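You operate a simulated robot arm through the tools that you are given. There is no shell and no other tool.

The job below is to be done with a simulated robot arm. You get a single attempt, and the scene is never put back.

TASK
Put things in order on the layout bench top. At the end: the green rubbing block stands on top of the grey pad; the skid wax tin stands on top of the rough front; the spacer from the layout bench top stands where the skid wax tin stood; the number two post (marked "No. 2") stands where the green rubbing block stood; whatever was shut is shut again. Leave all else as you found it, and nothing knocked over.

It is judged by the outcome, as a careful person would: the job done as asked, and still so three seconds after it is handed in. It fails if anything else is knocked over, pushed out of place, dropped, spilled or broken.

THE ROBOT
A 6-joint arm with a two-finger parallel gripper, fixed in place. Base frame: the origin is at the foot of the arm, x ahead of it, y to its left, z up; the work surface is at about z = 0. Units: mm, degrees, N and s.
With the tool pointing down near the work surface it reaches from about 140 to 580 mm from the base axis. Its first joint turns from -66.0 to 66.0 degrees. Payload 2.1 kg.
The tool frame sits at the grasp point between the pads (the TCP): z along the fingers, y along the line on which they close. The tips reach 30 mm beyond it. The gripper opens to 94 mm. The fingers are 28 mm wide and 10 mm thick; the gripper's body (50 by 96 mm) begins 55 mm behind the TCP.
Orientation is told as [roll, pitch, yaw] about the base's x, y, z axes, in that order, counted from this pose: with the fingers straight down and closing along the base's y, the tool's x points along the base's -x, its y along +y and its z along -z.

THE INTERFACE
- The arm moves only by the tool servo_tool. Its argument "deltas" is a list of rows, each a list of 6 numbers: the shift along the tool's x, y, z in units of 20 mm (1.0 is 20 mm), then the turn, a rotation vector about the tool's x, y, z in units of 8 degrees (1.0 is 8 degrees). In form: [[tx, ty, tz, rx, ry, rz], ...]. A call has 1 to 20 rows; each row shifts and turns the commanded pose from where the row before left it, along the tool's axes as they then stand. "grip" is the closure, from 0 (fully open) to 1 (shut), set as the call begins (left out, the last holds). A call with a number of a shift or a turn outside -1 to 1 is refused whole. A row lasts 0.2 s, in which the tool goes at most 50 mm and 8.6 degrees; a call with a longer step from one row to the next is refused whole, and so is a gripper value outside its range. A pose out of reach is approached as far as the arm can. The call stops where the force on the tool passes 40 N (or 10 N more than at its start, if that is more) or the arm is blocked; 0.2 s more then pass. The fingers move at their own pace (about 72 mm/s each) and stop on an object; they squeeze with about 35 N. The grip force told is the motor's: it shows also when the fingers shut on nothing. Time passes only in rows, and 0.2 s behind the last, so rows that do not move let the fingers close. The reply holds the time, the measured pose of the TCP, the force on the tool along the base axes, the opening and the grip force, in the units named above and with some noise, with the torque about the TCP (base axes, N m) and any sound that the robot's microphone picked up.
- Cameras (640 x 400 px; columns grow to the right, rows downward): "scene" is fixed at [41.9, -364.9, 496]; the picture's right is [0.87, -0.50, 0.00], its down [-0.33, -0.57, -0.76] and it looks along [0.38, 0.65, -0.66] (base axes); focal length 236 px, centre (320, 200). "wrist" rides on the gripper at [76, 14, -103] in the tool frame; the picture's right is [-0.18, 0.98, 0.00], its down [-0.75, -0.14, -0.64] and it looks along [-0.63, -0.12, 0.77] (tool axes); focal length 243 px, centre (320, 200). There is no depth. A picture from a camera that has moved, and an enlarged one, comes with that camera's place and axes in the base frame and with its lens. The place of the scene camera against the robot may be out by one fixed shift of up to 25 mm in any direction.
- capture(camera): a new picture of that camera. No time passes.
- enlarge(camera, box): a new picture of the part [left, top, right, bottom] of that camera's present view, enlarged. No time passes.
- finish_job(): hands the job in; it is judged then, once.

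Nothing tells you positions but the pictures and the camera data. Unless the task says otherwise, let go and move clear before handing in.

The tools are called as name(argument=value, ...) on one line, values as JSON. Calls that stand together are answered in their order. servo_tool: Moves the arm, as the interface text tells. Its arguments: {"type":"object","properties":{"deltas":{"type":"array"},"grip":{"type":"number"}},"required":["deltas"]} The other tools are called the same way: capture (camera) takes a picture; enlarge (camera, box) takes an enlarged picture of a part of a camera's view; finish_job () hands the job in.

At the start:

```text
t: 0.0
tool_pos: [273.5, -203.5, 316.4]
ee_rot: [-0.1, 0.0, 0.0]
contact_force: [-0.5, 0.1, 0.1]
torque: [0.0, -0.01, 0.02]
gripper_width: 94.2
finger_force: 0.1
```

scene: 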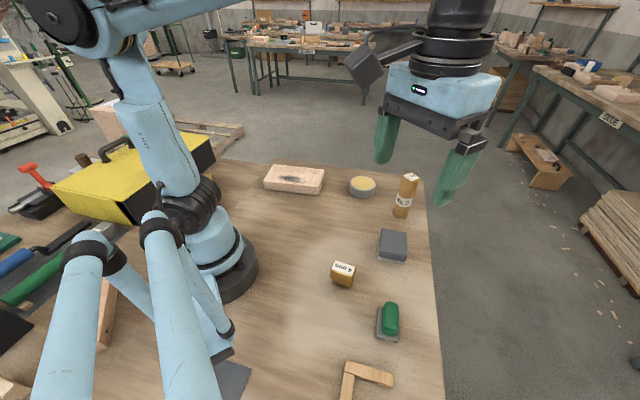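
wrist: 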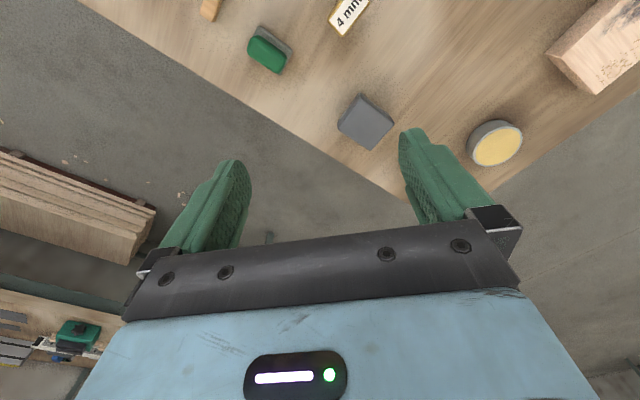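

I see a bench with a green rubbing block, a grey pad, a small "4 mm" spacer, a round tin with a yellow top, a post and a wooden block with something on it. I'll look closer before moving anything.

enlarge(camera="scene", box=[240, 140, 460, 280])

enlarge(camera="scene", box=[240, 240, 460, 400])

enlarge(camera="scene", box=[0, 120, 260, 400])

enlarge(camera="wrist", box=[160, 0, 640, 220])

```text
2.86 times, centred on (350, 210) of scene
camera zoom: at [41.9, -364.9, 496.0], right [0.87, -0.5, 0.0], down [-0.33, -0.57, -0.76], along [0.38, 0.65, -0.66], focal length 673 px, centre (234, 171)
```

zoom: 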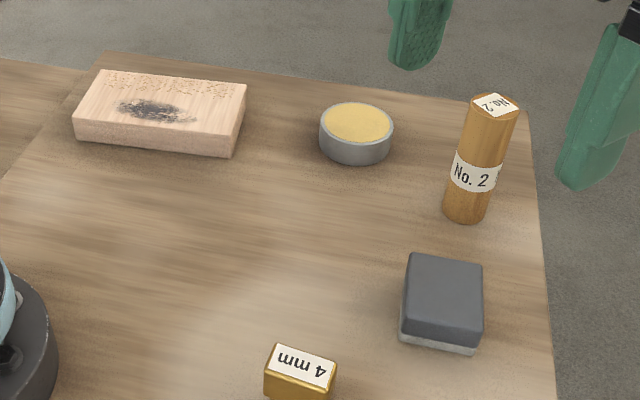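

```text
2.50 times, centred on (350, 320) of scene
camera zoom: at [41.9, -364.9, 496.0], right [0.87, -0.5, 0.0], down [-0.33, -0.57, -0.76], along [0.38, 0.65, -0.66], focal length 589 px, centre (245, -100)
```

zoom: 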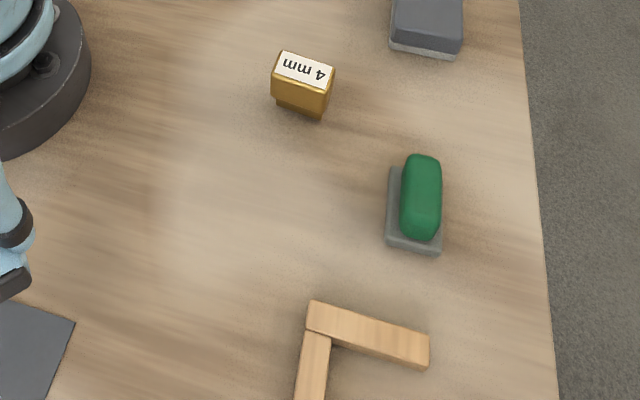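

```text
1.43 times, centred on (130, 260) of scene
camera zoom: at [41.9, -364.9, 496.0], right [0.87, -0.5, 0.0], down [-0.33, -0.57, -0.76], along [0.38, 0.65, -0.66], focal length 337 px, centre (591, 114)
```

zoom: 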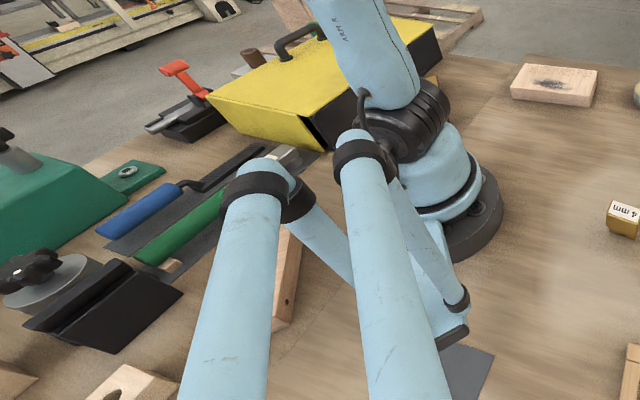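

```text
1.33 times, centred on (400, 110) of wrist
camera zoom: at [197.1, -190.8, 417.9], right [0.18, 0.98, 0.0], down [0.75, -0.14, 0.64], along [0.63, -0.12, -0.77], focal length 324 px, centre (213, 320)
```

zoom: 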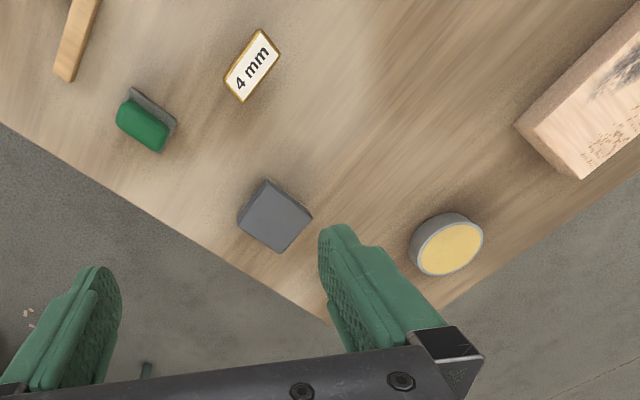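

The likely items are the green block near (243,-273), the grey pad near (365,-147), the spacer near (217,-157), the tin near (449,72), the post near (505,-50) and the wooden block near (291,235). I'll shift the wrist camera back to get closer views and check these before touching anything.

servo_tool(deltas=[[0.87, -0.39, 0, 0, 0, 0], [0.87, -0.39, 0, 0, 0, 0], [0.87, -0.39, 0, 0, 0, 0], [0.87, -0.39, 0, 0, 0, 0], [0.87, -0.39, 0, 0, 0, 0], [0.87, -0.39, 0, 0, 0, 0], [0, 0, 0, 0, 0, 0]], grip=0)

capture(camera="wrist")

capture(camera="scene")

```text
t: 1.6
tool_pos: [167.6, -251.7, 313.7]
ee_rot: [0.0, 0.0, 0.0]
contact_force: [-0.2, 0.6, -0.4]
torque: [0.03, 0.02, -0.01]
gripper_width: 94.1
finger_force: 0.1
```

```text
taken
camera wrist: at [92.3, -239.0, 416.4], right [0.18, 0.98, 0.0], down [0.75, -0.14, 0.64], along [0.63, -0.12, -0.77], focal length 243 px, centre (320, 200)
```

wrist: 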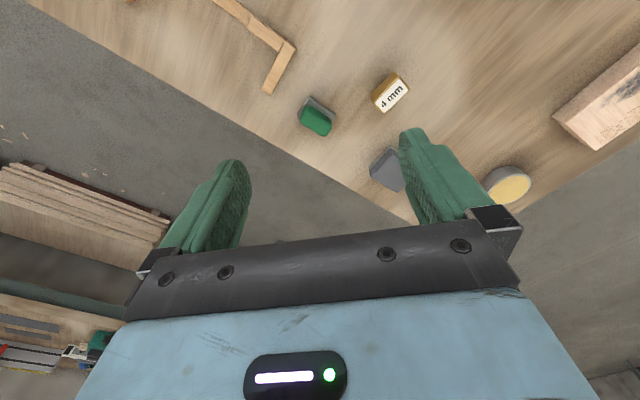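

```text
taken
```

scene: 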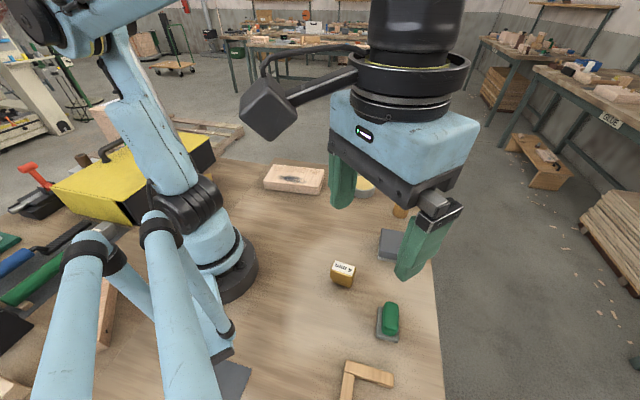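

enlarge(camera="wrist", box=[260, 50, 440, 162])

enlarge(camera="scene", box=[350, 290, 430, 350])

enlarge(camera="scene", box=[255, 155, 335, 205])

enlarge(camera="wrist", box=[540, 40, 640, 160])

```text
3.56 times, centred on (350, 106) of wrist
camera zoom: at [92.3, -239.0, 416.4], right [0.18, 0.98, 0.0], down [0.75, -0.14, 0.64], along [0.63, -0.12, -0.77], focal length 863 px, centre (213, 534)
```

zoom: 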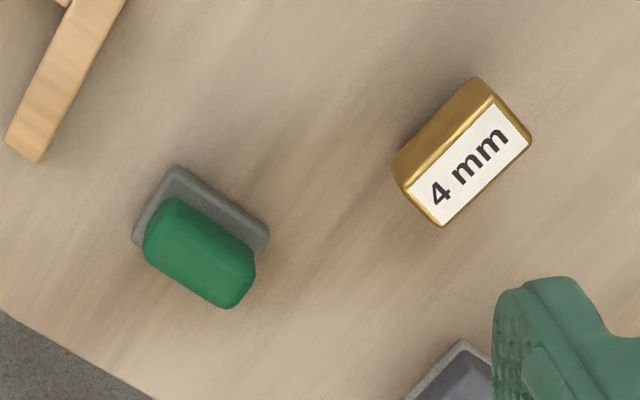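

```text
6.67 times, centred on (390, 320) of scene
camera zoom: at [41.9, -364.9, 496.0], right [0.87, -0.5, 0.0], down [-0.33, -0.57, -0.76], along [0.38, 0.65, -0.66], focal length 1571 px, centre (-147, -600)
```

zoom: 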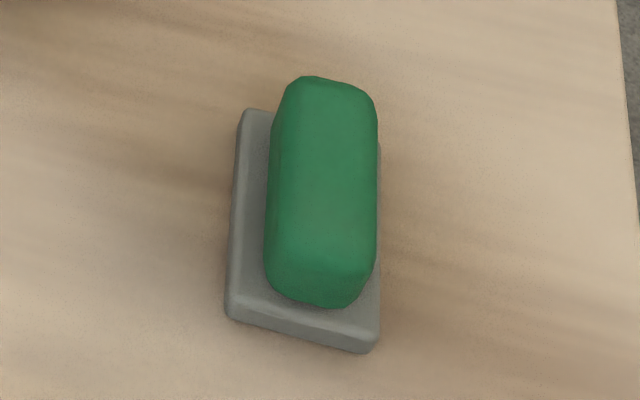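

```text
8.00 times, centred on (295, 180) of scene
camera zoom: at [41.9, -364.9, 496.0], right [0.87, -0.5, 0.0], down [-0.33, -0.57, -0.76], along [0.38, 0.65, -0.66], focal length 1886 px, centre (520, 360)
```

zoom: 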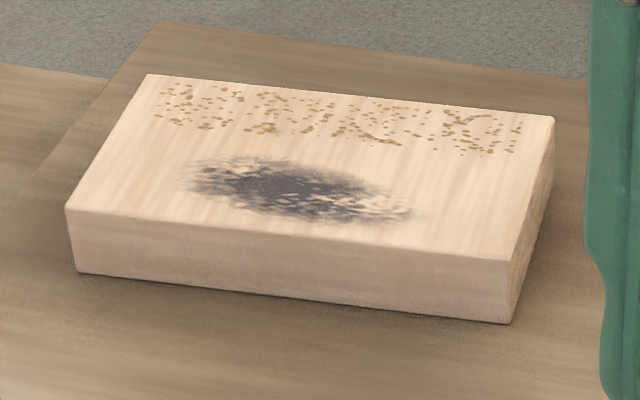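

```text
3.33 times, centred on (590, 100) of wrist
camera zoom: at [92.3, -239.0, 416.4], right [0.18, 0.98, 0.0], down [0.75, -0.14, 0.64], along [0.63, -0.12, -0.77], focal length 809 px, centre (-580, 533)
```

zoom: 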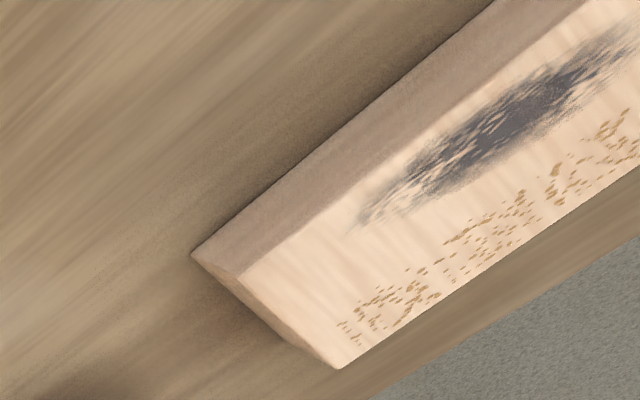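

The green block appears to have its own grey sole. It sits at about 45°, as does the grey pad, and the spacer is about 48 x 22 x 37 mm. Next I'll look at the tin, the wooden front and the post from above.

servo_tool(deltas=[[-0.2, 1, 0, 0, 0, 0], [-0.2, 1, 0, 0, 0, 0], [-0.2, 1, 0, 0, 0, 0], [-0.2, 1, 0, 0, 0, 0], [-0.2, 1, 0, 0, 0, 0], [-0.2, 1, 0, 0, 0, 0], [-0.2, 1, 0, 0, 0, 0], [-0.2, 1, 0, 0, 0, 0], [-0.2, 1, 0, 0, 0, 0], [-0.2, 1, 0, 0, 0, 0], [-0.2, 1, 0, 0, 0, 0], [-0.2, 1, 0, 0, 0, 0], [-0.2, 1, 0, 0, 0, 0], [-0.2, 1, 0, 0, 0, 0], [-0.2, 1, 0, 0, 0, 0], [-0.2, 1, 0, 0, 0, 0], [-0.2, 1, 0, 0, 0, 0], [-0.2, 1, 0, 0, 0, 0], [-0.2, 1, 0, 0, 0, 0], [0, 0, 0, 0, 0, 0]], grip=0)

capture(camera="wrist")

enlarge(camera="wrist", box=[240, 0, 560, 200])

capture(camera="scene")

```text
t: 5.8
tool_pos: [244.4, 130.4, 316.5]
ee_rot: [0.0, 0.0, 0.0]
contact_force: [-0.3, 0.4, 0.1]
torque: [0.02, -0.01, 0.01]
gripper_width: 93.9
finger_force: 0.0
```

```text
taken
camera wrist: at [168.8, 142.5, 418.4], right [0.18, 0.98, 0.0], down [0.75, -0.14, 0.64], along [0.63, -0.12, -0.77], focal length 243 px, centre (320, 200)
```

wrist: 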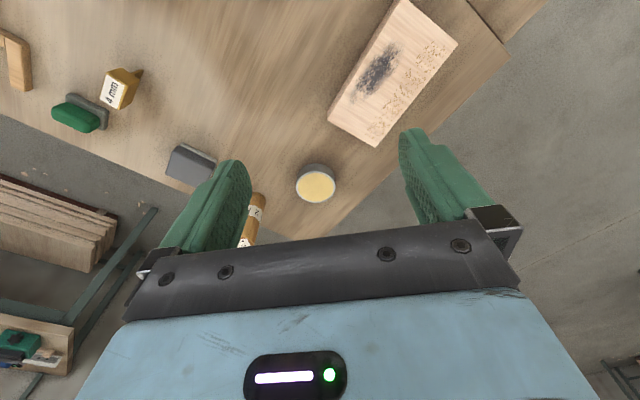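

```text
2.00 times, centred on (400, 100) of wrist
camera zoom: at [168.8, 142.5, 418.4], right [0.18, 0.98, 0.0], down [0.75, -0.14, 0.64], along [0.63, -0.12, -0.77], focal length 485 px, centre (160, 400)
```

zoom: 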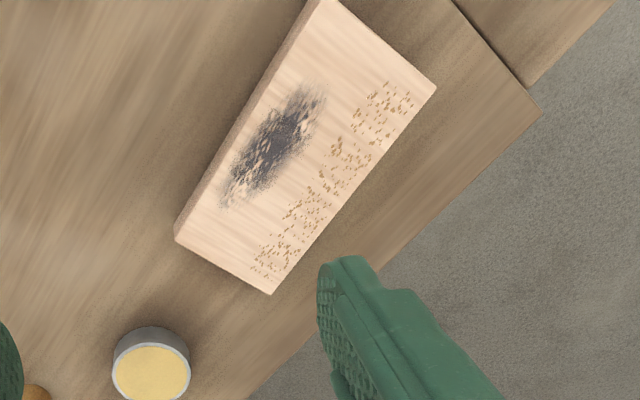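

```text
taken
```

scene: 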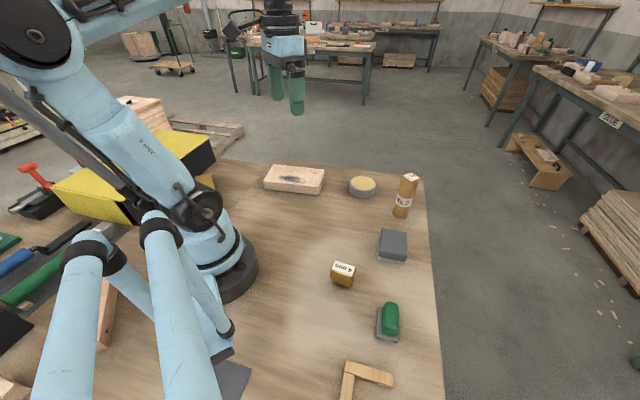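

enlarge(camera="wrist", box=[270, 150, 366, 210])

enlarge(camera="wrist", box=[320, 0, 480, 150])

enlarge(camera="wrist", box=[40, 50, 300, 250])

enlarge(camera="scene", box=[340, 160, 440, 280])

```text
6.67 times, centred on (318, 180) of wrist
camera zoom: at [168.8, 142.5, 418.4], right [0.18, 0.98, 0.0], down [0.75, -0.14, 0.64], along [0.63, -0.12, -0.77], focal length 1618 px, centre (333, 333)
```

zoom: 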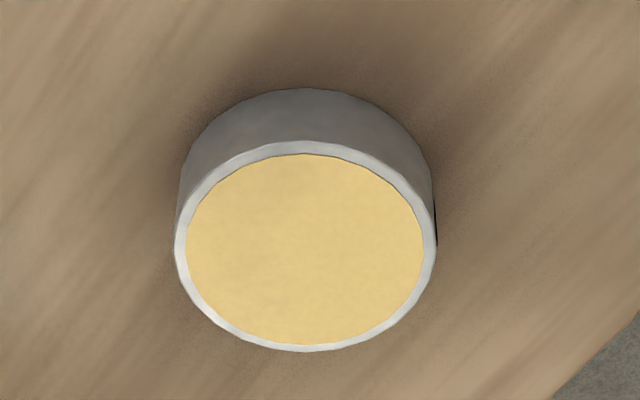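

```text
2.67 times, centred on (400, 75) of wrist
camera zoom: at [168.8, 142.5, 418.4], right [0.18, 0.98, 0.0], down [0.75, -0.14, 0.64], along [0.63, -0.12, -0.77], focal length 647 px, centre (107, 533)
```

zoom: 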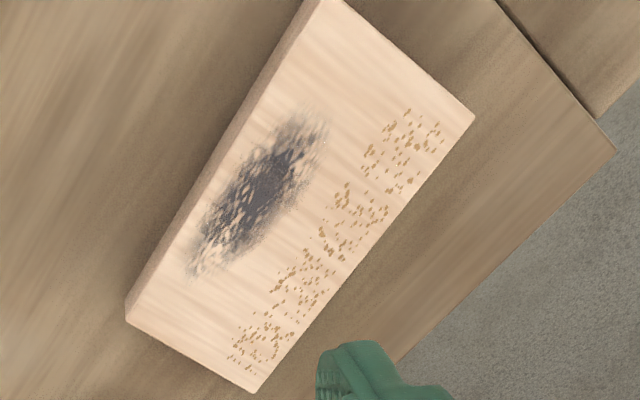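

```text
2.00 times, centred on (170, 150) of wrist
camera zoom: at [168.8, 142.5, 418.4], right [0.18, 0.98, 0.0], down [0.75, -0.14, 0.64], along [0.63, -0.12, -0.77], focal length 485 px, centre (620, 300)
```

zoom: 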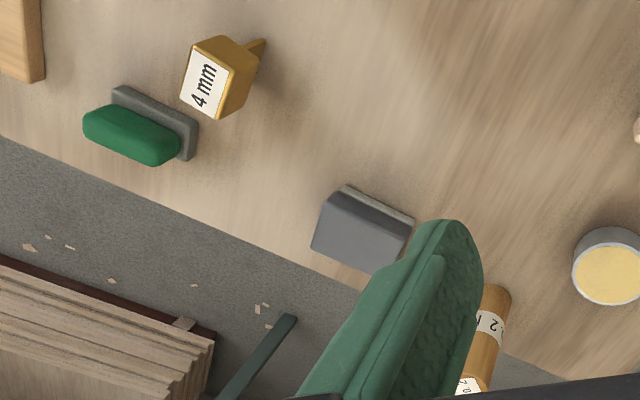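

```text
3.33 times, centred on (390, 220) of scene
camera zoom: at [41.9, -364.9, 496.0], right [0.87, -0.5, 0.0], down [-0.33, -0.57, -0.76], along [0.38, 0.65, -0.66], focal length 786 px, centre (87, 133)
```

zoom: 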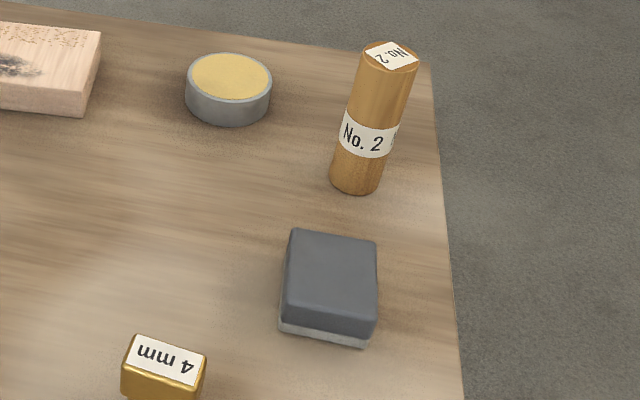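

enlarge(camera="wrist", box=[85, 55, 165, 115])

enlarge(camera="scene", box=[315, 250, 371, 292])

enlarge(camera="wrist", box=[40, 80, 120, 140])

enlarge(camera="wrist", box=[150, 130, 270, 250])

```text
6.67 times, centred on (125, 85) of wrist
camera zoom: at [168.8, 142.5, 418.4], right [0.18, 0.98, 0.0], down [0.75, -0.14, 0.64], along [0.63, -0.12, -0.77], focal length 1618 px, centre (1620, 967)
```

zoom: 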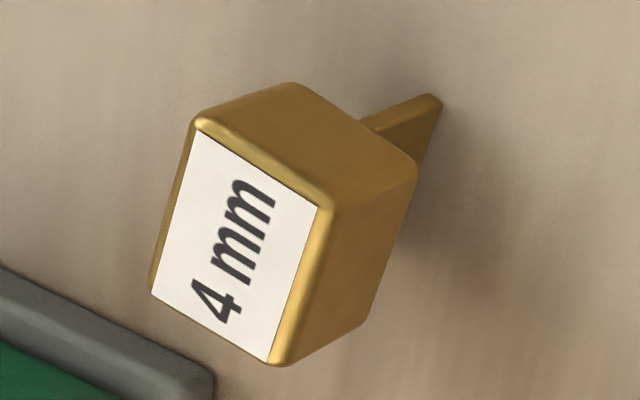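

```text
9.52 times, centred on (343, 271) of scene
camera zoom: at [41.9, -364.9, 496.0], right [0.87, -0.5, 0.0], down [-0.33, -0.57, -0.76], along [0.38, 0.65, -0.66], focal length 2245 px, centre (101, -476)
```

zoom: 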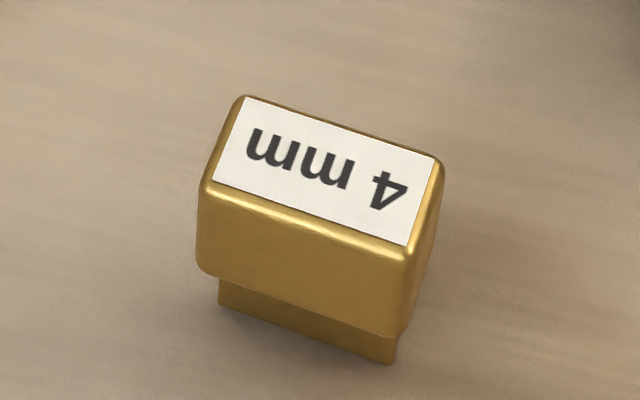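

```text
6.67 times, centred on (80, 110) of wrist
camera zoom: at [168.8, 142.5, 418.4], right [0.18, 0.98, 0.0], down [0.75, -0.14, 0.64], along [0.63, -0.12, -0.77], focal length 1618 px, centre (1920, 800)
```

zoom: 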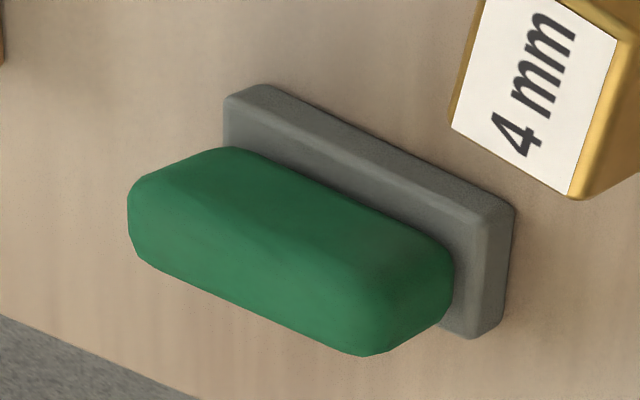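

```text
3.33 times, centred on (210, 190) of wrist
camera zoom: at [168.8, 142.5, 418.4], right [0.18, 0.98, 0.0], down [0.75, -0.14, 0.64], along [0.63, -0.12, -0.77], focal length 809 px, centre (687, 233)
```

zoom: 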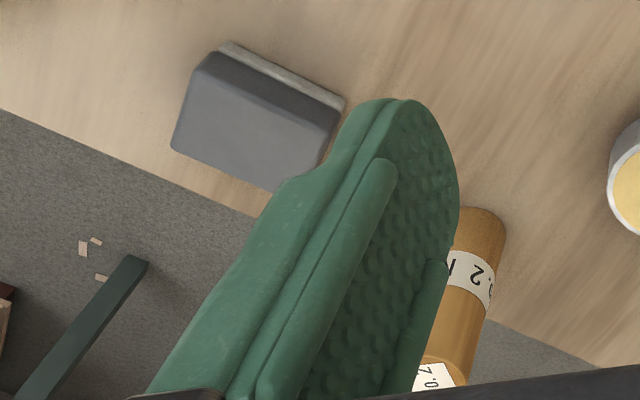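

The spacer turns out to be a head on a thin 4 mm tongue, so it stands about 63 mm tall and tips easily. The tin is about 78 mm across at (455,81), and the wooden front is about 178x99x30 mm centred near (288,222). Next I'll look at the pad and post.

servo_tool(deltas=[[-0.19, -0.96, 0.15, 0, 0, 0], [-0.19, -0.96, 0.15, 0, 0, 0], [-0.19, -0.96, 0.15, 0, 0, 0], [-0.19, -0.96, 0.15, 0, 0, 0], [-0.19, -0.96, 0.15, 0, 0, 0], [-0.19, -0.96, 0.15, 0, 0, 0], [-0.19, -0.96, 0.15, 0, 0, 0], [-0.19, -0.96, 0.15, 0, 0, 0], [-0.19, -0.96, 0.15, 0, 0, 0], [-0.19, -0.96, 0.15, 0, 0, 0], [-0.19, -0.96, 0.15, 0, 0, 0], [-0.19, -0.96, 0.15, 0, 0, 0], [0, 0, 0, 0, 0, 0]], grip=0)

capture(camera="wrist")

enlarge(camera="wrist", box=[240, 100, 400, 220])

enlarge(camera="wrist", box=[160, 0, 400, 150])

```text
t: 8.6
tool_pos: [290.2, -101.5, 279.3]
ee_rot: [-0.1, 0.0, 0.0]
contact_force: [-0.4, 0.4, 0.5]
torque: [0.01, 0.03, -0.01]
gripper_width: 93.9
finger_force: 0.1
```

```text
taken
camera wrist: at [213.7, -89.0, 381.4], right [0.18, 0.98, 0.0], down [0.75, -0.14, 0.64], along [0.63, -0.12, -0.77], focal length 243 px, centre (320, 200)
```

wrist: 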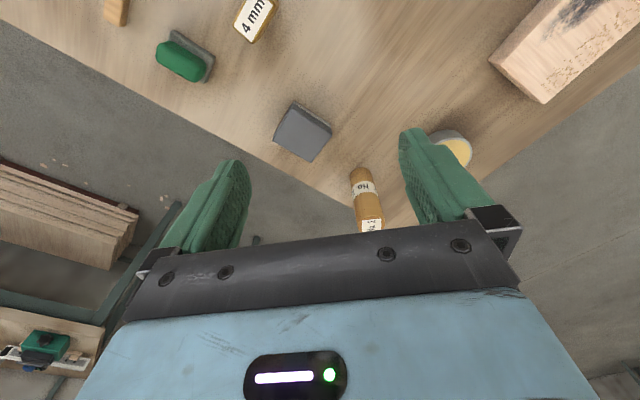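

```text
3.33 times, centred on (320, 160) of wrist
camera zoom: at [213.7, -89.0, 381.4], right [0.18, 0.98, 0.0], down [0.75, -0.14, 0.64], along [0.63, -0.12, -0.77], focal length 809 px, centre (320, 333)
```

zoom: 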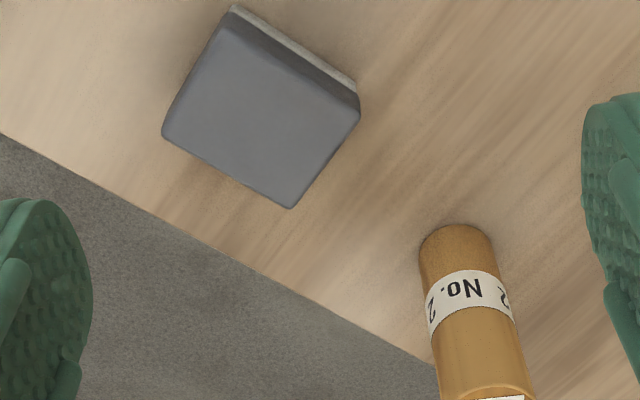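

```text
2.67 times, centred on (280, 75) of wrist
camera zoom: at [213.7, -89.0, 381.4], right [0.18, 0.98, 0.0], down [0.75, -0.14, 0.64], along [0.63, -0.12, -0.77], focal length 647 px, centre (427, 533)
```

zoom: 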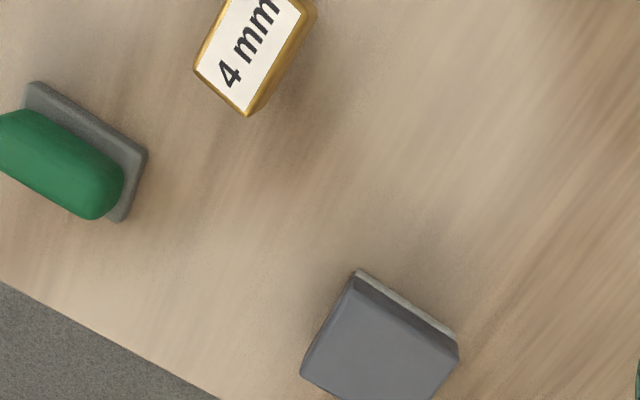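

The pad is about 70x60x27 mm centred near (374,-146). The post is about 43 mm across and 130 mm tall near (486,-56). I'll start with the green block at about (245,-273), moving above it and turning the fingers to its 45° angle.

servo_tool(deltas=[[0.251, -0.956, 0.717, 0, 0, 0], [0.251, -0.956, 0.717, 0, 0, 0], [0.251, -0.956, 0.717, 0, 0, 0], [0.251, -0.956, 0.717, 0, 0, 0], [0.251, -0.956, 0.717, 0, 0, 0], [0.251, -0.956, 0.717, 0, 0, 0], [0.251, -0.956, 0.717, 0, 0, 0], [0.251, -0.956, 0.717, 0, 0, 0], [0.251, -0.956, 0.717, 0, 0, 0], [0, 0, 0, 0, 0, -0.9375], [0, 0, 0, 0, 0, -0.9375], [0, 0, 0, 0, 0, -0.9375], [0, 0, 0, 0, 0, -0.9375], [0, 0, 0, 0, 0, -0.9375], [0, 0, 0, 0, 0, -0.9375], [0, 0, 0, 0, 0, 0], [0, 0, 0, 0, 0, 0]], grip=0)

capture(camera="wrist")

capture(camera="scene")

```text
t: 12.2
tool_pos: [244.8, -272.4, 150.5]
ee_rot: [0.0, 0.0, 45.0]
contact_force: [0.2, 0.5, -0.6]
torque: [-0.01, 0.02, 0.01]
gripper_width: 93.7
finger_force: 0.0
```

```text
taken
camera wrist: at [181.6, -317.9, 252.8], right [-0.57, 0.82, 0.0], down [0.63, 0.43, 0.64], along [0.53, 0.36, -0.77], focal length 243 px, centre (320, 200)
```

wrist: 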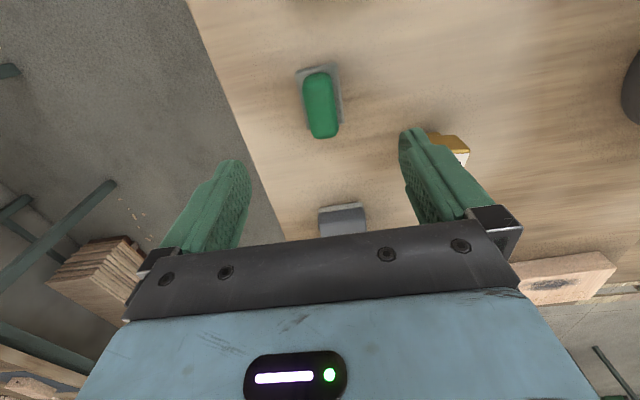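

```text
taken
```

scene: 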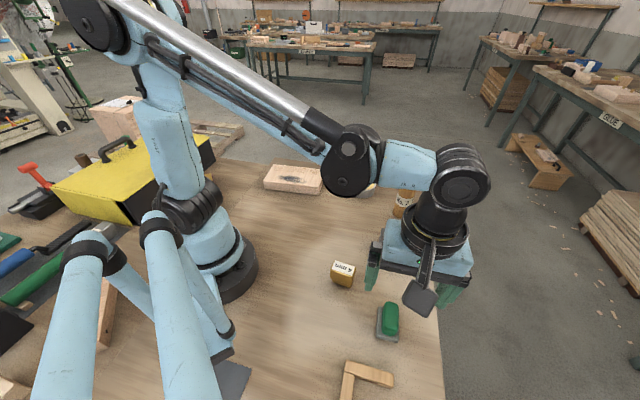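

enlarge(camera="wrist", box=[270, 50, 370, 150])

```text
4.00 times, centred on (320, 100) of wrist
camera zoom: at [181.6, -317.9, 252.8], right [-0.57, 0.82, 0.0], down [0.63, 0.43, 0.64], along [0.53, 0.36, -0.77], focal length 970 px, centre (320, 600)
```

zoom: 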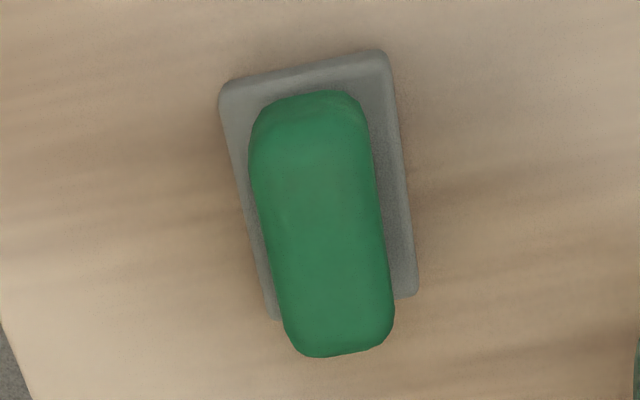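

The block is centred at (245,-273) at 45° and the tool is right over it. I'll lower so the tips sit just above the sole and then close.

servo_tool(deltas=[[0, 0, 0.9, 0, 0, 0], [0, 0, 0.9, 0, 0, 0], [0, 0, 0.9, 0, 0, 0], [0, 0, 0.9, 0, 0, 0], [0, 0, 0.9, 0, 0, 0], [0, 0, 0.5, 0, 0, 0], [0, 0, 0.3, 0, 0, 0], [0, 0, 0, 0, 0, 0]], grip=0)

capture(camera="wrist")

enlarge(camera="scene", box=[330, 240, 480, 360])

```text
t: 14.0
tool_pos: [245.4, -273.7, 44.9]
ee_rot: [0.0, 0.0, 45.1]
contact_force: [-0.3, -0.8, -0.3]
torque: [-0.02, 0.0, 0.03]
gripper_width: 94.1
finger_force: 0.0
```

```text
taken
camera wrist: at [181.1, -318.4, 147.1], right [-0.56, 0.83, 0.0], down [0.63, 0.43, 0.64], along [0.53, 0.36, -0.77], focal length 243 px, centre (320, 200)
```

wrist: 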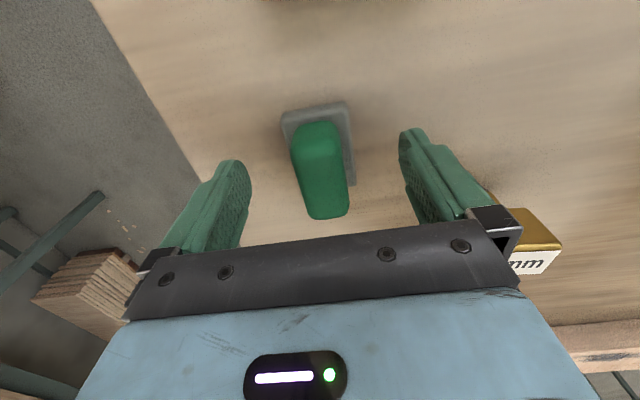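

```text
3.33 times, centred on (405, 300) of scene
camera zoom: at [41.9, -364.9, 496.0], right [0.87, -0.5, 0.0], down [-0.33, -0.57, -0.76], along [0.38, 0.65, -0.66], focal length 786 px, centre (37, -133)
```

zoom: 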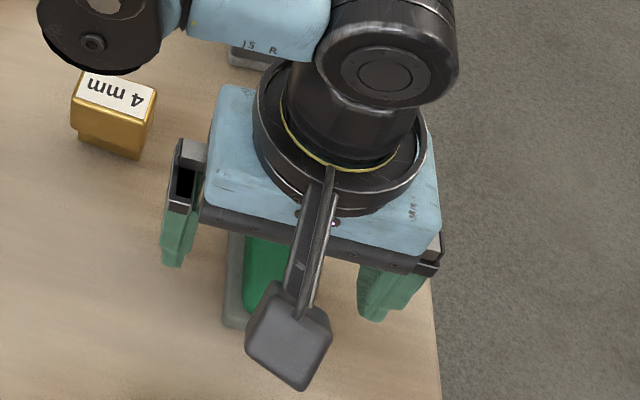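

servo_tool(deltas=[[0, 0, 0, 0, 0, 0], [0, 0, 0, 0, 0, 0], [0, 0, 0, 0, 0, 0], [0, 0, 0, 0, 0, 0]], grip=0.6)

capture(camera="wrist")

```text
t: 15.0
tool_pos: [244.0, -274.0, 45.3]
ee_rot: [0.0, 0.0, 45.0]
contact_force: [0.5, 0.4, 0.2]
torque: [0.02, -0.03, 0.03]
gripper_width: 37.5
finger_force: 0.0
```

```text
taken
camera wrist: at [181.1, -318.4, 147.3], right [-0.56, 0.83, 0.0], down [0.63, 0.43, 0.64], along [0.53, 0.36, -0.77], focal length 243 px, centre (320, 200)
```

wrist: 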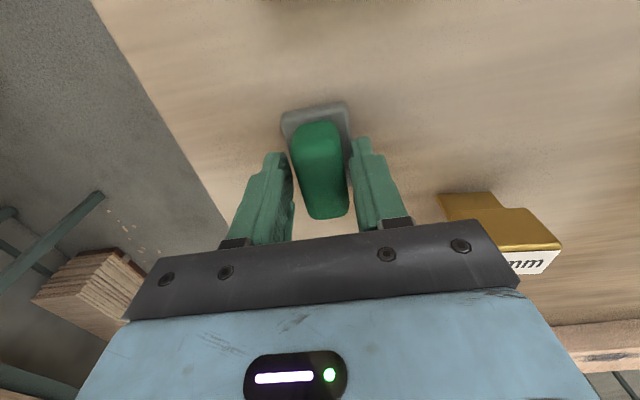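

servo_tool(deltas=[[0, 0, 0, 0, 0, 0], [0, 0, 0, 0, 0, 0], [0, 0, 0, 0, 0, 0], [0, 0, 0, 0, 0, 0]], grip=1)

capture(camera="wrist")

```text
t: 16.0
tool_pos: [243.5, -272.4, 45.2]
ee_rot: [-0.1, 0.0, 45.0]
contact_force: [0.1, -0.2, -0.1]
torque: [0.01, 0.03, -0.01]
gripper_width: 30.0
finger_force: 34.8
```

```text
taken
camera wrist: at [181.1, -318.4, 147.3], right [-0.56, 0.83, 0.0], down [0.63, 0.43, 0.64], along [0.53, 0.36, -0.77], focal length 243 px, centre (320, 200)
```

wrist: 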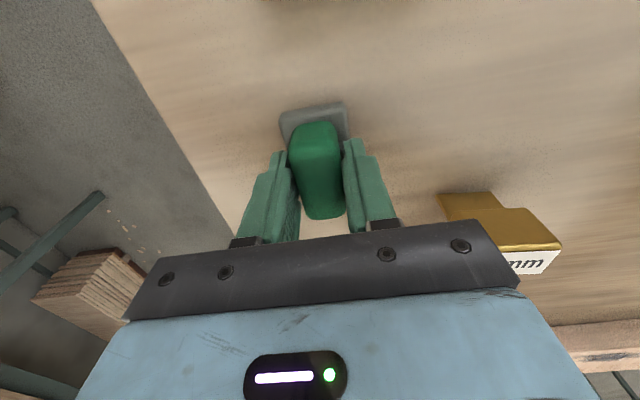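

servo_tool(deltas=[[0, 0, -0.3, 0, 0, 0], [0, 0, -0.7, 0, 0, 0], [0, 0, -1, 0, 0, 0], [0, 0, -1, 0, 0, 0], [0, 0, -1, 0, 0, 0], [0, 0, -1, 0, 0, 0], [0, 0, 0, 0, 0, 0]], grip=1)

capture(camera="wrist")

capture(camera="scene")

```text
t: 17.6
tool_pos: [244.2, -272.3, 145.1]
ee_rot: [0.0, 0.0, 45.0]
contact_force: [0.4, -0.8, 0.2]
torque: [0.0, 0.01, 0.02]
gripper_width: 0.0
finger_force: 33.2
```

```text
taken
camera wrist: at [181.0, -318.0, 247.6], right [-0.56, 0.83, 0.0], down [0.63, 0.43, 0.64], along [0.53, 0.36, -0.77], focal length 243 px, centre (320, 200)
```

wrist: 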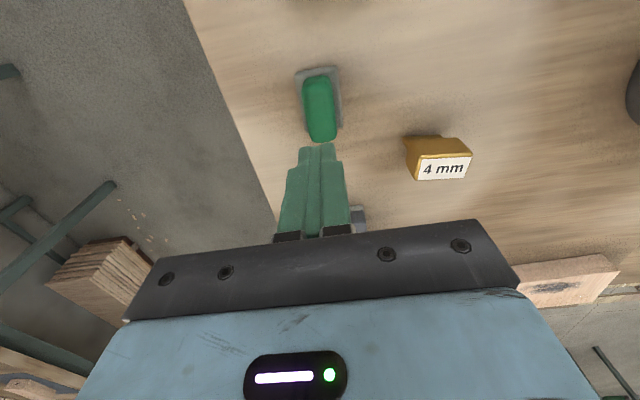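

```text
taken
```

scene: 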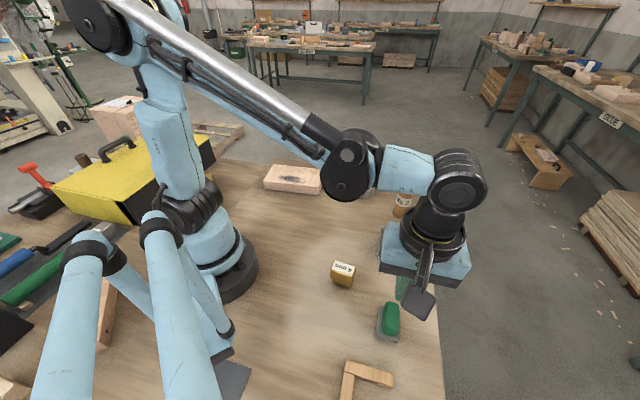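

The fingers slipped off the green handle and it stayed put. I'll back off and look at its side profile to find a better hold.

servo_tool(deltas=[[0, 0, 0, 0, 0, 0], [1, 0, 0, 0, 0, 0], [1, 0, 0, 0, 0, 0], [1, 0, 0.5, 0, 0, 0], [0.5, 0, 1, 0, 0, 0], [0, 0, 1, 0, 0, 0], [0, 0, 0.5, 0, 0, 0], [0, 0, 0, 0, 0, 0]], grip=0)

capture(camera="wrist")

enlarge(camera="wrist", box=[250, 110, 400, 230])

enlarge(camera="scene", box=[350, 290, 430, 350])

```text
t: 19.4
tool_pos: [194.5, -323.5, 83.8]
ee_rot: [0.0, 0.0, 45.0]
contact_force: [-0.4, -0.5, -0.6]
torque: [0.01, 0.02, 0.03]
gripper_width: 94.0
finger_force: 0.1
```

```text
taken
camera wrist: at [130.7, -367.6, 187.3], right [-0.56, 0.83, 0.0], down [0.63, 0.43, 0.64], along [0.53, 0.36, -0.77], focal length 243 px, centre (320, 200)
```

wrist: 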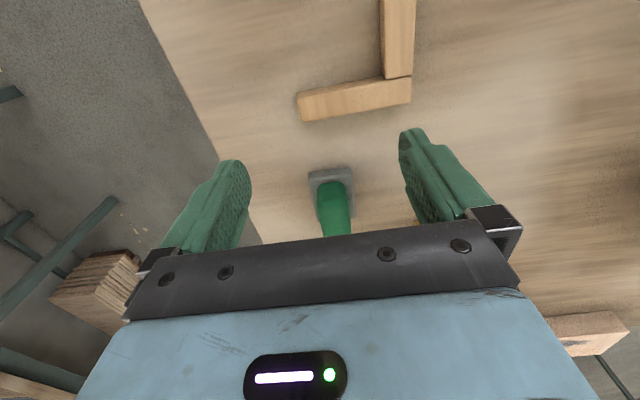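

```text
3.33 times, centred on (325, 170) of wrist
camera zoom: at [130.7, -367.6, 187.3], right [-0.56, 0.83, 0.0], down [0.63, 0.43, 0.64], along [0.53, 0.36, -0.77], focal length 809 px, centre (303, 300)
```

zoom: 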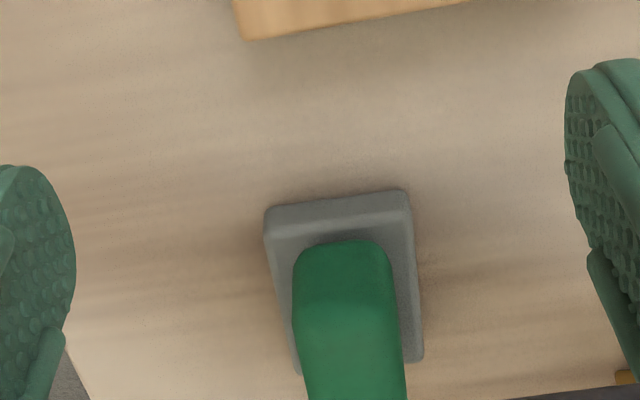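

```text
6.67 times, centred on (390, 320) of scene
camera zoom: at [41.9, -364.9, 496.0], right [0.87, -0.5, 0.0], down [-0.33, -0.57, -0.76], along [0.38, 0.65, -0.66], focal length 1571 px, centre (-147, -600)
```

zoom: 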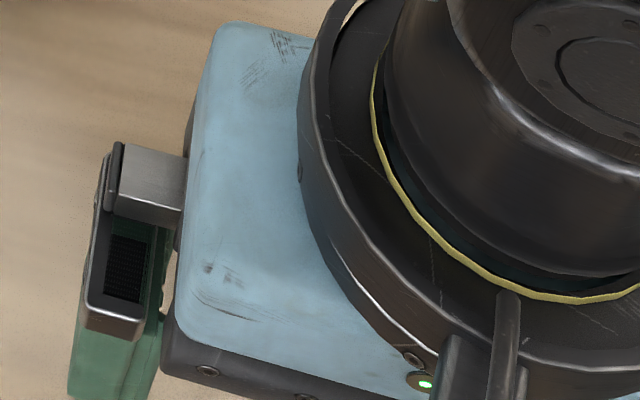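

servo_tool(deltas=[[-1, 0, 0, 0, 0, 0], [-1, 0, 0, 0, 0, 0], [-1, 0, 0, 0, 0, 0], [-0.5, 0, 0, 0, 0, 0], [0, 0, 0.8, 0, 0, 0], [0, 0, 0.8, 0, 0, 0], [0, 0, 0.5, 0, 0, 0], [0, 0, 0, 0, 0, 0]], grip=0)

```text
t: 21.2
tool_pos: [246.1, -273.6, 43.5]
ee_rot: [0.0, 0.0, 45.0]
contact_force: [-0.3, 0.1, -0.3]
torque: [0.0, 0.02, 0.01]
gripper_width: 94.1
finger_force: 0.0
```

servo_tool(deltas=[[0, 0, 0.08, 0, 0, 0], [0, 0, 0, 0, 0, 0], [0, 0, 0, 0, 0, 0], [0, 0, 0, 0, 0, 0], [0, 0, 0, 0, 0, 0]], grip=0.6)

servo_tool(deltas=[[0, 0, 0, 0, 0, 0], [0, 0, 0, 0, 0, 0], [0, 0, 0, 0, 0, 0], [0, 0, 0, 0, 0, 0]], grip=1)

servo_tool(deltas=[[0, 0, -0.05, 0, 0, 0], [0, 0, -0.05, 0, 0, 0], [0, 0, 0, 0, 0, 0]], grip=1)

servo_tool(deltas=[[0, 0, -0.05, 0, 0, 0], [0, 0, -0.05, 0, 0, 0], [0, 0, 0, 0, 0, 0]], grip=1)

enlarge(camera="wrist", box=[230, 80, 420, 240])

```text
t: 22.4
tool_pos: [245.1, -272.9, 41.7]
ee_rot: [0.0, 0.0, 45.0]
contact_force: [0.0, 0.4, -0.1]
torque: [-0.03, -0.01, -0.03]
gripper_width: 39.5
finger_force: 35.2
```

```text
t: 23.4
tool_pos: [245.0, -272.0, 42.1]
ee_rot: [0.0, 0.0, 45.0]
contact_force: [-0.3, 0.8, -0.4]
torque: [0.0, -0.03, -0.01]
gripper_width: 39.1
finger_force: 35.0
```

```text
t: 24.2
tool_pos: [245.8, -273.1, 42.4]
ee_rot: [0.0, 0.0, 45.1]
contact_force: [0.2, 0.0, 0.2]
torque: [0.0, -0.03, -0.04]
gripper_width: 39.3
finger_force: 34.9
```

```text
t: 25.0
tool_pos: [244.5, -272.5, 44.5]
ee_rot: [0.0, 0.0, 45.0]
contact_force: [-0.5, -0.2, -0.5]
torque: [-0.02, 0.0, 0.03]
gripper_width: 39.0
finger_force: 35.1
```

```text
2.50 times, centred on (325, 160) of wrist
camera zoom: at [181.1, -317.8, 147.4], right [-0.56, 0.83, 0.0], down [0.63, 0.43, 0.64], along [0.53, 0.36, -0.77], focal length 606 px, centre (308, 300)
```

zoom: 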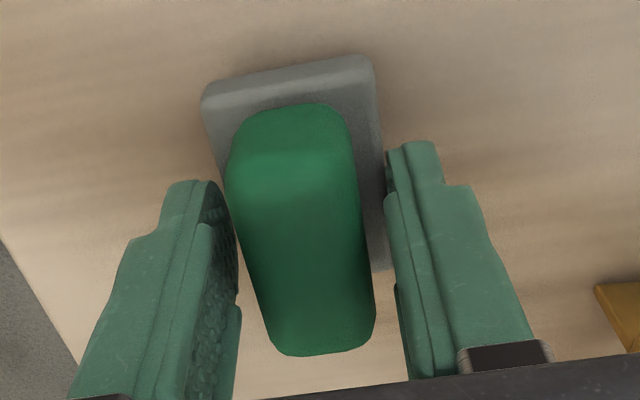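

The fingers now hold the sole at about 39 mm. I'll lift slowly and check that it comes along.

servo_tool(deltas=[[0, 0, -0.1, 0, 0, 0], [0, 0, -0.1, 0, 0, 0], [0, 0, -0.1, 0, 0, 0], [0, 0, 0, 0, 0, 0]], grip=1)

enlarge(camera="wrist", box=[230, 80, 420, 240])

enlarge(camera="scene", box=[350, 260, 470, 350])

```text
t: 26.0
tool_pos: [245.1, -270.8, 50.7]
ee_rot: [0.0, -0.1, 45.0]
contact_force: [-0.4, -0.3, -1.8]
torque: [0.01, 0.01, -0.01]
gripper_width: 39.0
finger_force: 34.4
```

```text
2.50 times, centred on (325, 160) of wrist
camera zoom: at [181.3, -317.4, 153.2], right [-0.56, 0.83, 0.0], down [0.63, 0.43, 0.64], along [0.53, 0.36, -0.77], focal length 606 px, centre (308, 300)
```

zoom: 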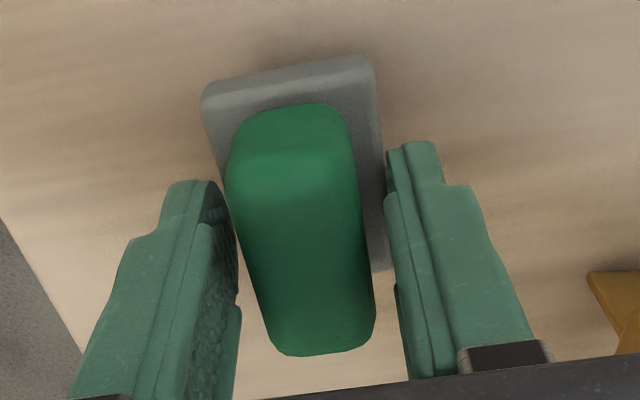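

```text
4.44 times, centred on (410, 305) of scene
camera zoom: at [41.9, -364.9, 496.0], right [0.87, -0.5, 0.0], down [-0.33, -0.57, -0.76], along [0.38, 0.65, -0.66], focal length 1048 px, centre (-80, -267)
```

zoom: 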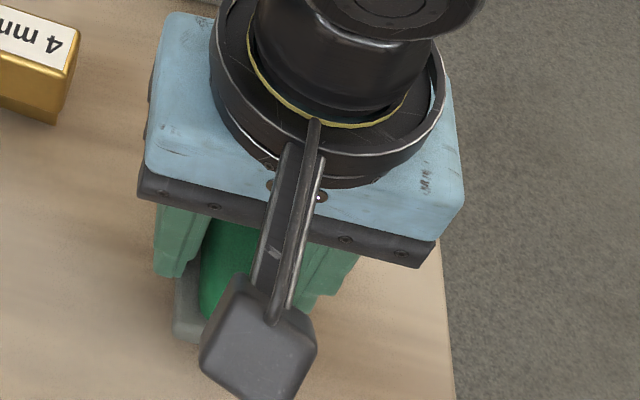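

It lifts, but only the tip edge is on the sole. I'll set it back down and regrip lower for a firmer hold.

servo_tool(deltas=[[0, 0, 0.15, 0, 0, 0], [0, 0, 0.15, 0, 0, 0], [0, 0, 0.1, 0, 0, 0], [0, 0, 0.05, 0, 0, 0], [0, 0, 0.04, 0, 0, 0], [0, 0, 0, 0, 0, 0]], grip=1)

servo_tool(deltas=[[0, 0, 0, 0, 0, 0], [0, 0, 0, 0, 0, 0], [0, 0, 0, 0, 0, 0]], grip=0.45)

capture(camera="wrist")

```text
t: 27.4
tool_pos: [245.4, -272.6, 41.1]
ee_rot: [0.0, -0.1, 45.1]
contact_force: [0.3, 0.9, 25.2]
torque: [-0.01, 0.01, -0.02]
gripper_width: 39.2
finger_force: 35.2
```

```text
t: 28.2
tool_pos: [245.1, -272.9, 41.2]
ee_rot: [0.0, 0.0, 45.0]
contact_force: [-0.5, 0.0, 0.0]
torque: [0.04, -0.01, 0.01]
gripper_width: 51.8
finger_force: 0.1
```

```text
taken
camera wrist: at [181.2, -317.6, 143.2], right [-0.56, 0.83, 0.0], down [0.63, 0.43, 0.64], along [0.53, 0.36, -0.77], focal length 243 px, centre (320, 200)
```

wrist: 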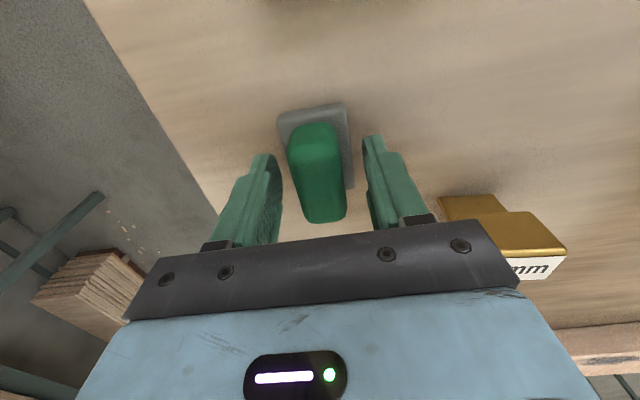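

servo_tool(deltas=[[0, 0, 0.15, 0, 0, 0], [0, 0, 0.15, 0, 0, 0], [0, 0, 0, 0, 0, 0]], grip=0.45)

servo_tool(deltas=[[0, 0, 0, 0, 0, 0], [0, 0, 0, 0, 0, 0], [0, 0, 0, 0, 0, 0], [0, 0, 0, 0, 0, 0]], grip=1)

servo_tool(deltas=[[0, 0, -0.1, 0, 0, 0], [0, 0, -0.1, 0, 0, 0], [0, 0, -0.2, 0, 0, 0], [0, 0, -0.3, 0, 0, 0], [0, 0, -0.3, 0, 0, 0], [0, 0, 0, 0, 0, 0]], grip=1)

capture(camera="wrist")

```text
t: 29.0
tool_pos: [245.5, -272.4, 35.0]
ee_rot: [0.1, 0.1, 45.1]
contact_force: [0.4, 0.6, 0.2]
torque: [0.01, -0.01, -0.01]
gripper_width: 51.8
finger_force: 0.0
```

```text
t: 30.0
tool_pos: [244.3, -272.8, 35.3]
ee_rot: [-0.1, 0.0, 45.0]
contact_force: [-0.5, 0.1, -0.7]
torque: [0.01, -0.01, -0.01]
gripper_width: 39.0
finger_force: 35.0
```

```text
t: 31.4
tool_pos: [245.0, -273.1, 57.0]
ee_rot: [0.0, 0.0, 45.1]
contact_force: [0.1, 0.1, -1.0]
torque: [0.0, 0.03, 0.0]
gripper_width: 39.1
finger_force: 35.1
```

```text
taken
camera wrist: at [180.8, -318.5, 158.3], right [-0.56, 0.83, 0.0], down [0.63, 0.43, 0.64], along [0.53, 0.36, -0.77], focal length 243 px, centre (320, 200)
```

wrist: 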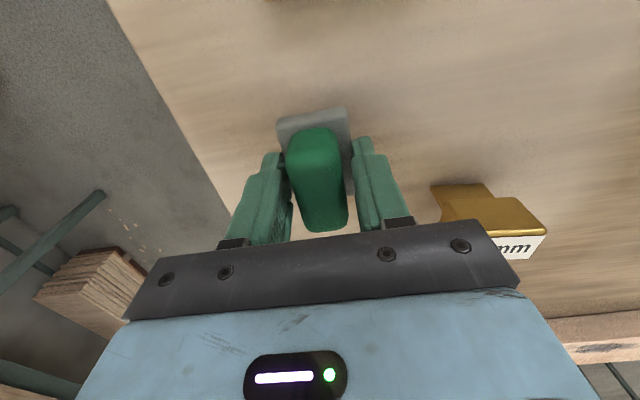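

The grip is firm now. I'll lift and carry it along to above the grey pad at (374.5,-146.5), then look.

servo_tool(deltas=[[0, 0, -0.6, 0, 0, 0], [0, 0, -0.8, 0, 0, 0], [0, 0, -0.8, 0, 0, 0], [0, 0, -0.8, 0, 0, 0], [-0.4, 0, 0, 0, 0, 0], [-0.8, -0.01, 0, 0, 0, 0], [-0.9, -0.01, 0, 0, 0, 0], [-0.9, -0.01, 0, 0, 0, 0], [-0.9, -0.01, 0, 0, 0, 0], [-0.9, -0.01, 0, 0, 0, 0], [-0.9, -0.01, 0, 0, 0, 0], [-0.9, -0.02, 0, 0, 0, 0], [-0.9, -0.02, 0, 0, 0, 0], [-0.8, -0.01, 0, 0, 0, 0], [-0.75, 0, 0, 0, 0, 0], [0, 0, 0, 0, 0, 0]], grip=1)

capture(camera="wrist")

enlarge(camera="scene", box=[330, 150, 490, 300])

```text
t: 34.8
tool_pos: [376.3, -145.0, 114.9]
ee_rot: [0.0, 0.0, 45.0]
contact_force: [-0.1, 0.0, -1.4]
torque: [0.0, -0.01, -0.02]
gripper_width: 39.1
finger_force: 35.3
```

```text
taken
camera wrist: at [311.9, -191.3, 217.5], right [-0.56, 0.83, 0.0], down [0.63, 0.43, 0.64], along [0.53, 0.36, -0.77], focal length 243 px, centre (320, 200)
```

wrist: 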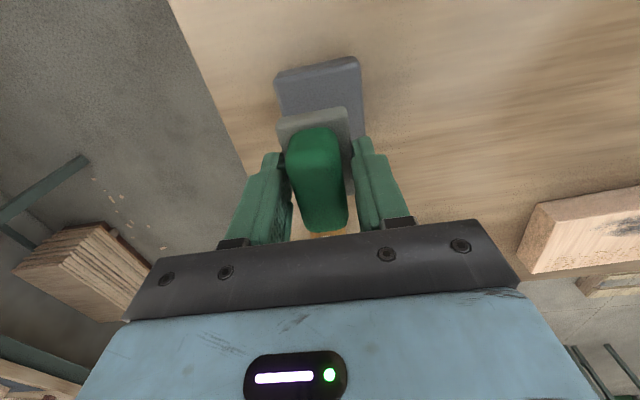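

```text
2.67 times, centred on (410, 225) of scene
camera zoom: at [41.9, -364.9, 496.0], right [0.87, -0.5, 0.0], down [-0.33, -0.57, -0.76], along [0.38, 0.65, -0.66], focal length 628 px, centre (80, 133)
```

zoom: 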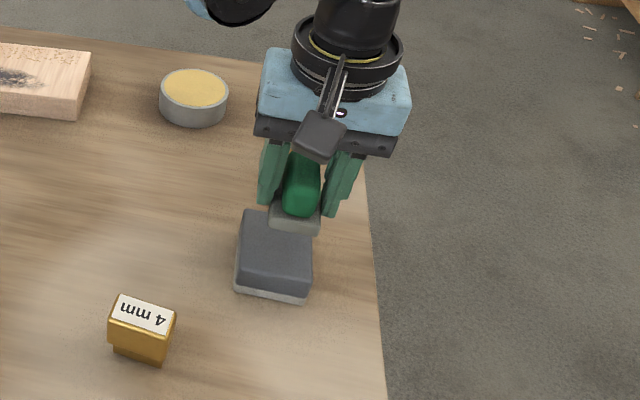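

enlarge(camera="wrist", box=[255, 40, 385, 150])

```text
3.64 times, centred on (320, 95) of wrist
camera zoom: at [311.9, -191.3, 217.5], right [-0.56, 0.83, 0.0], down [0.63, 0.43, 0.64], along [0.53, 0.36, -0.77], focal length 882 px, centre (320, 582)
```

zoom: 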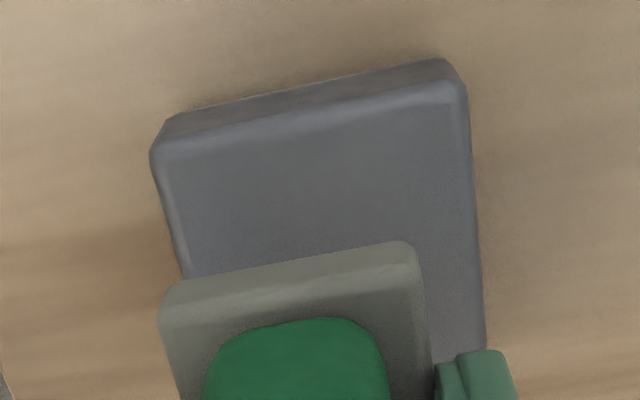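

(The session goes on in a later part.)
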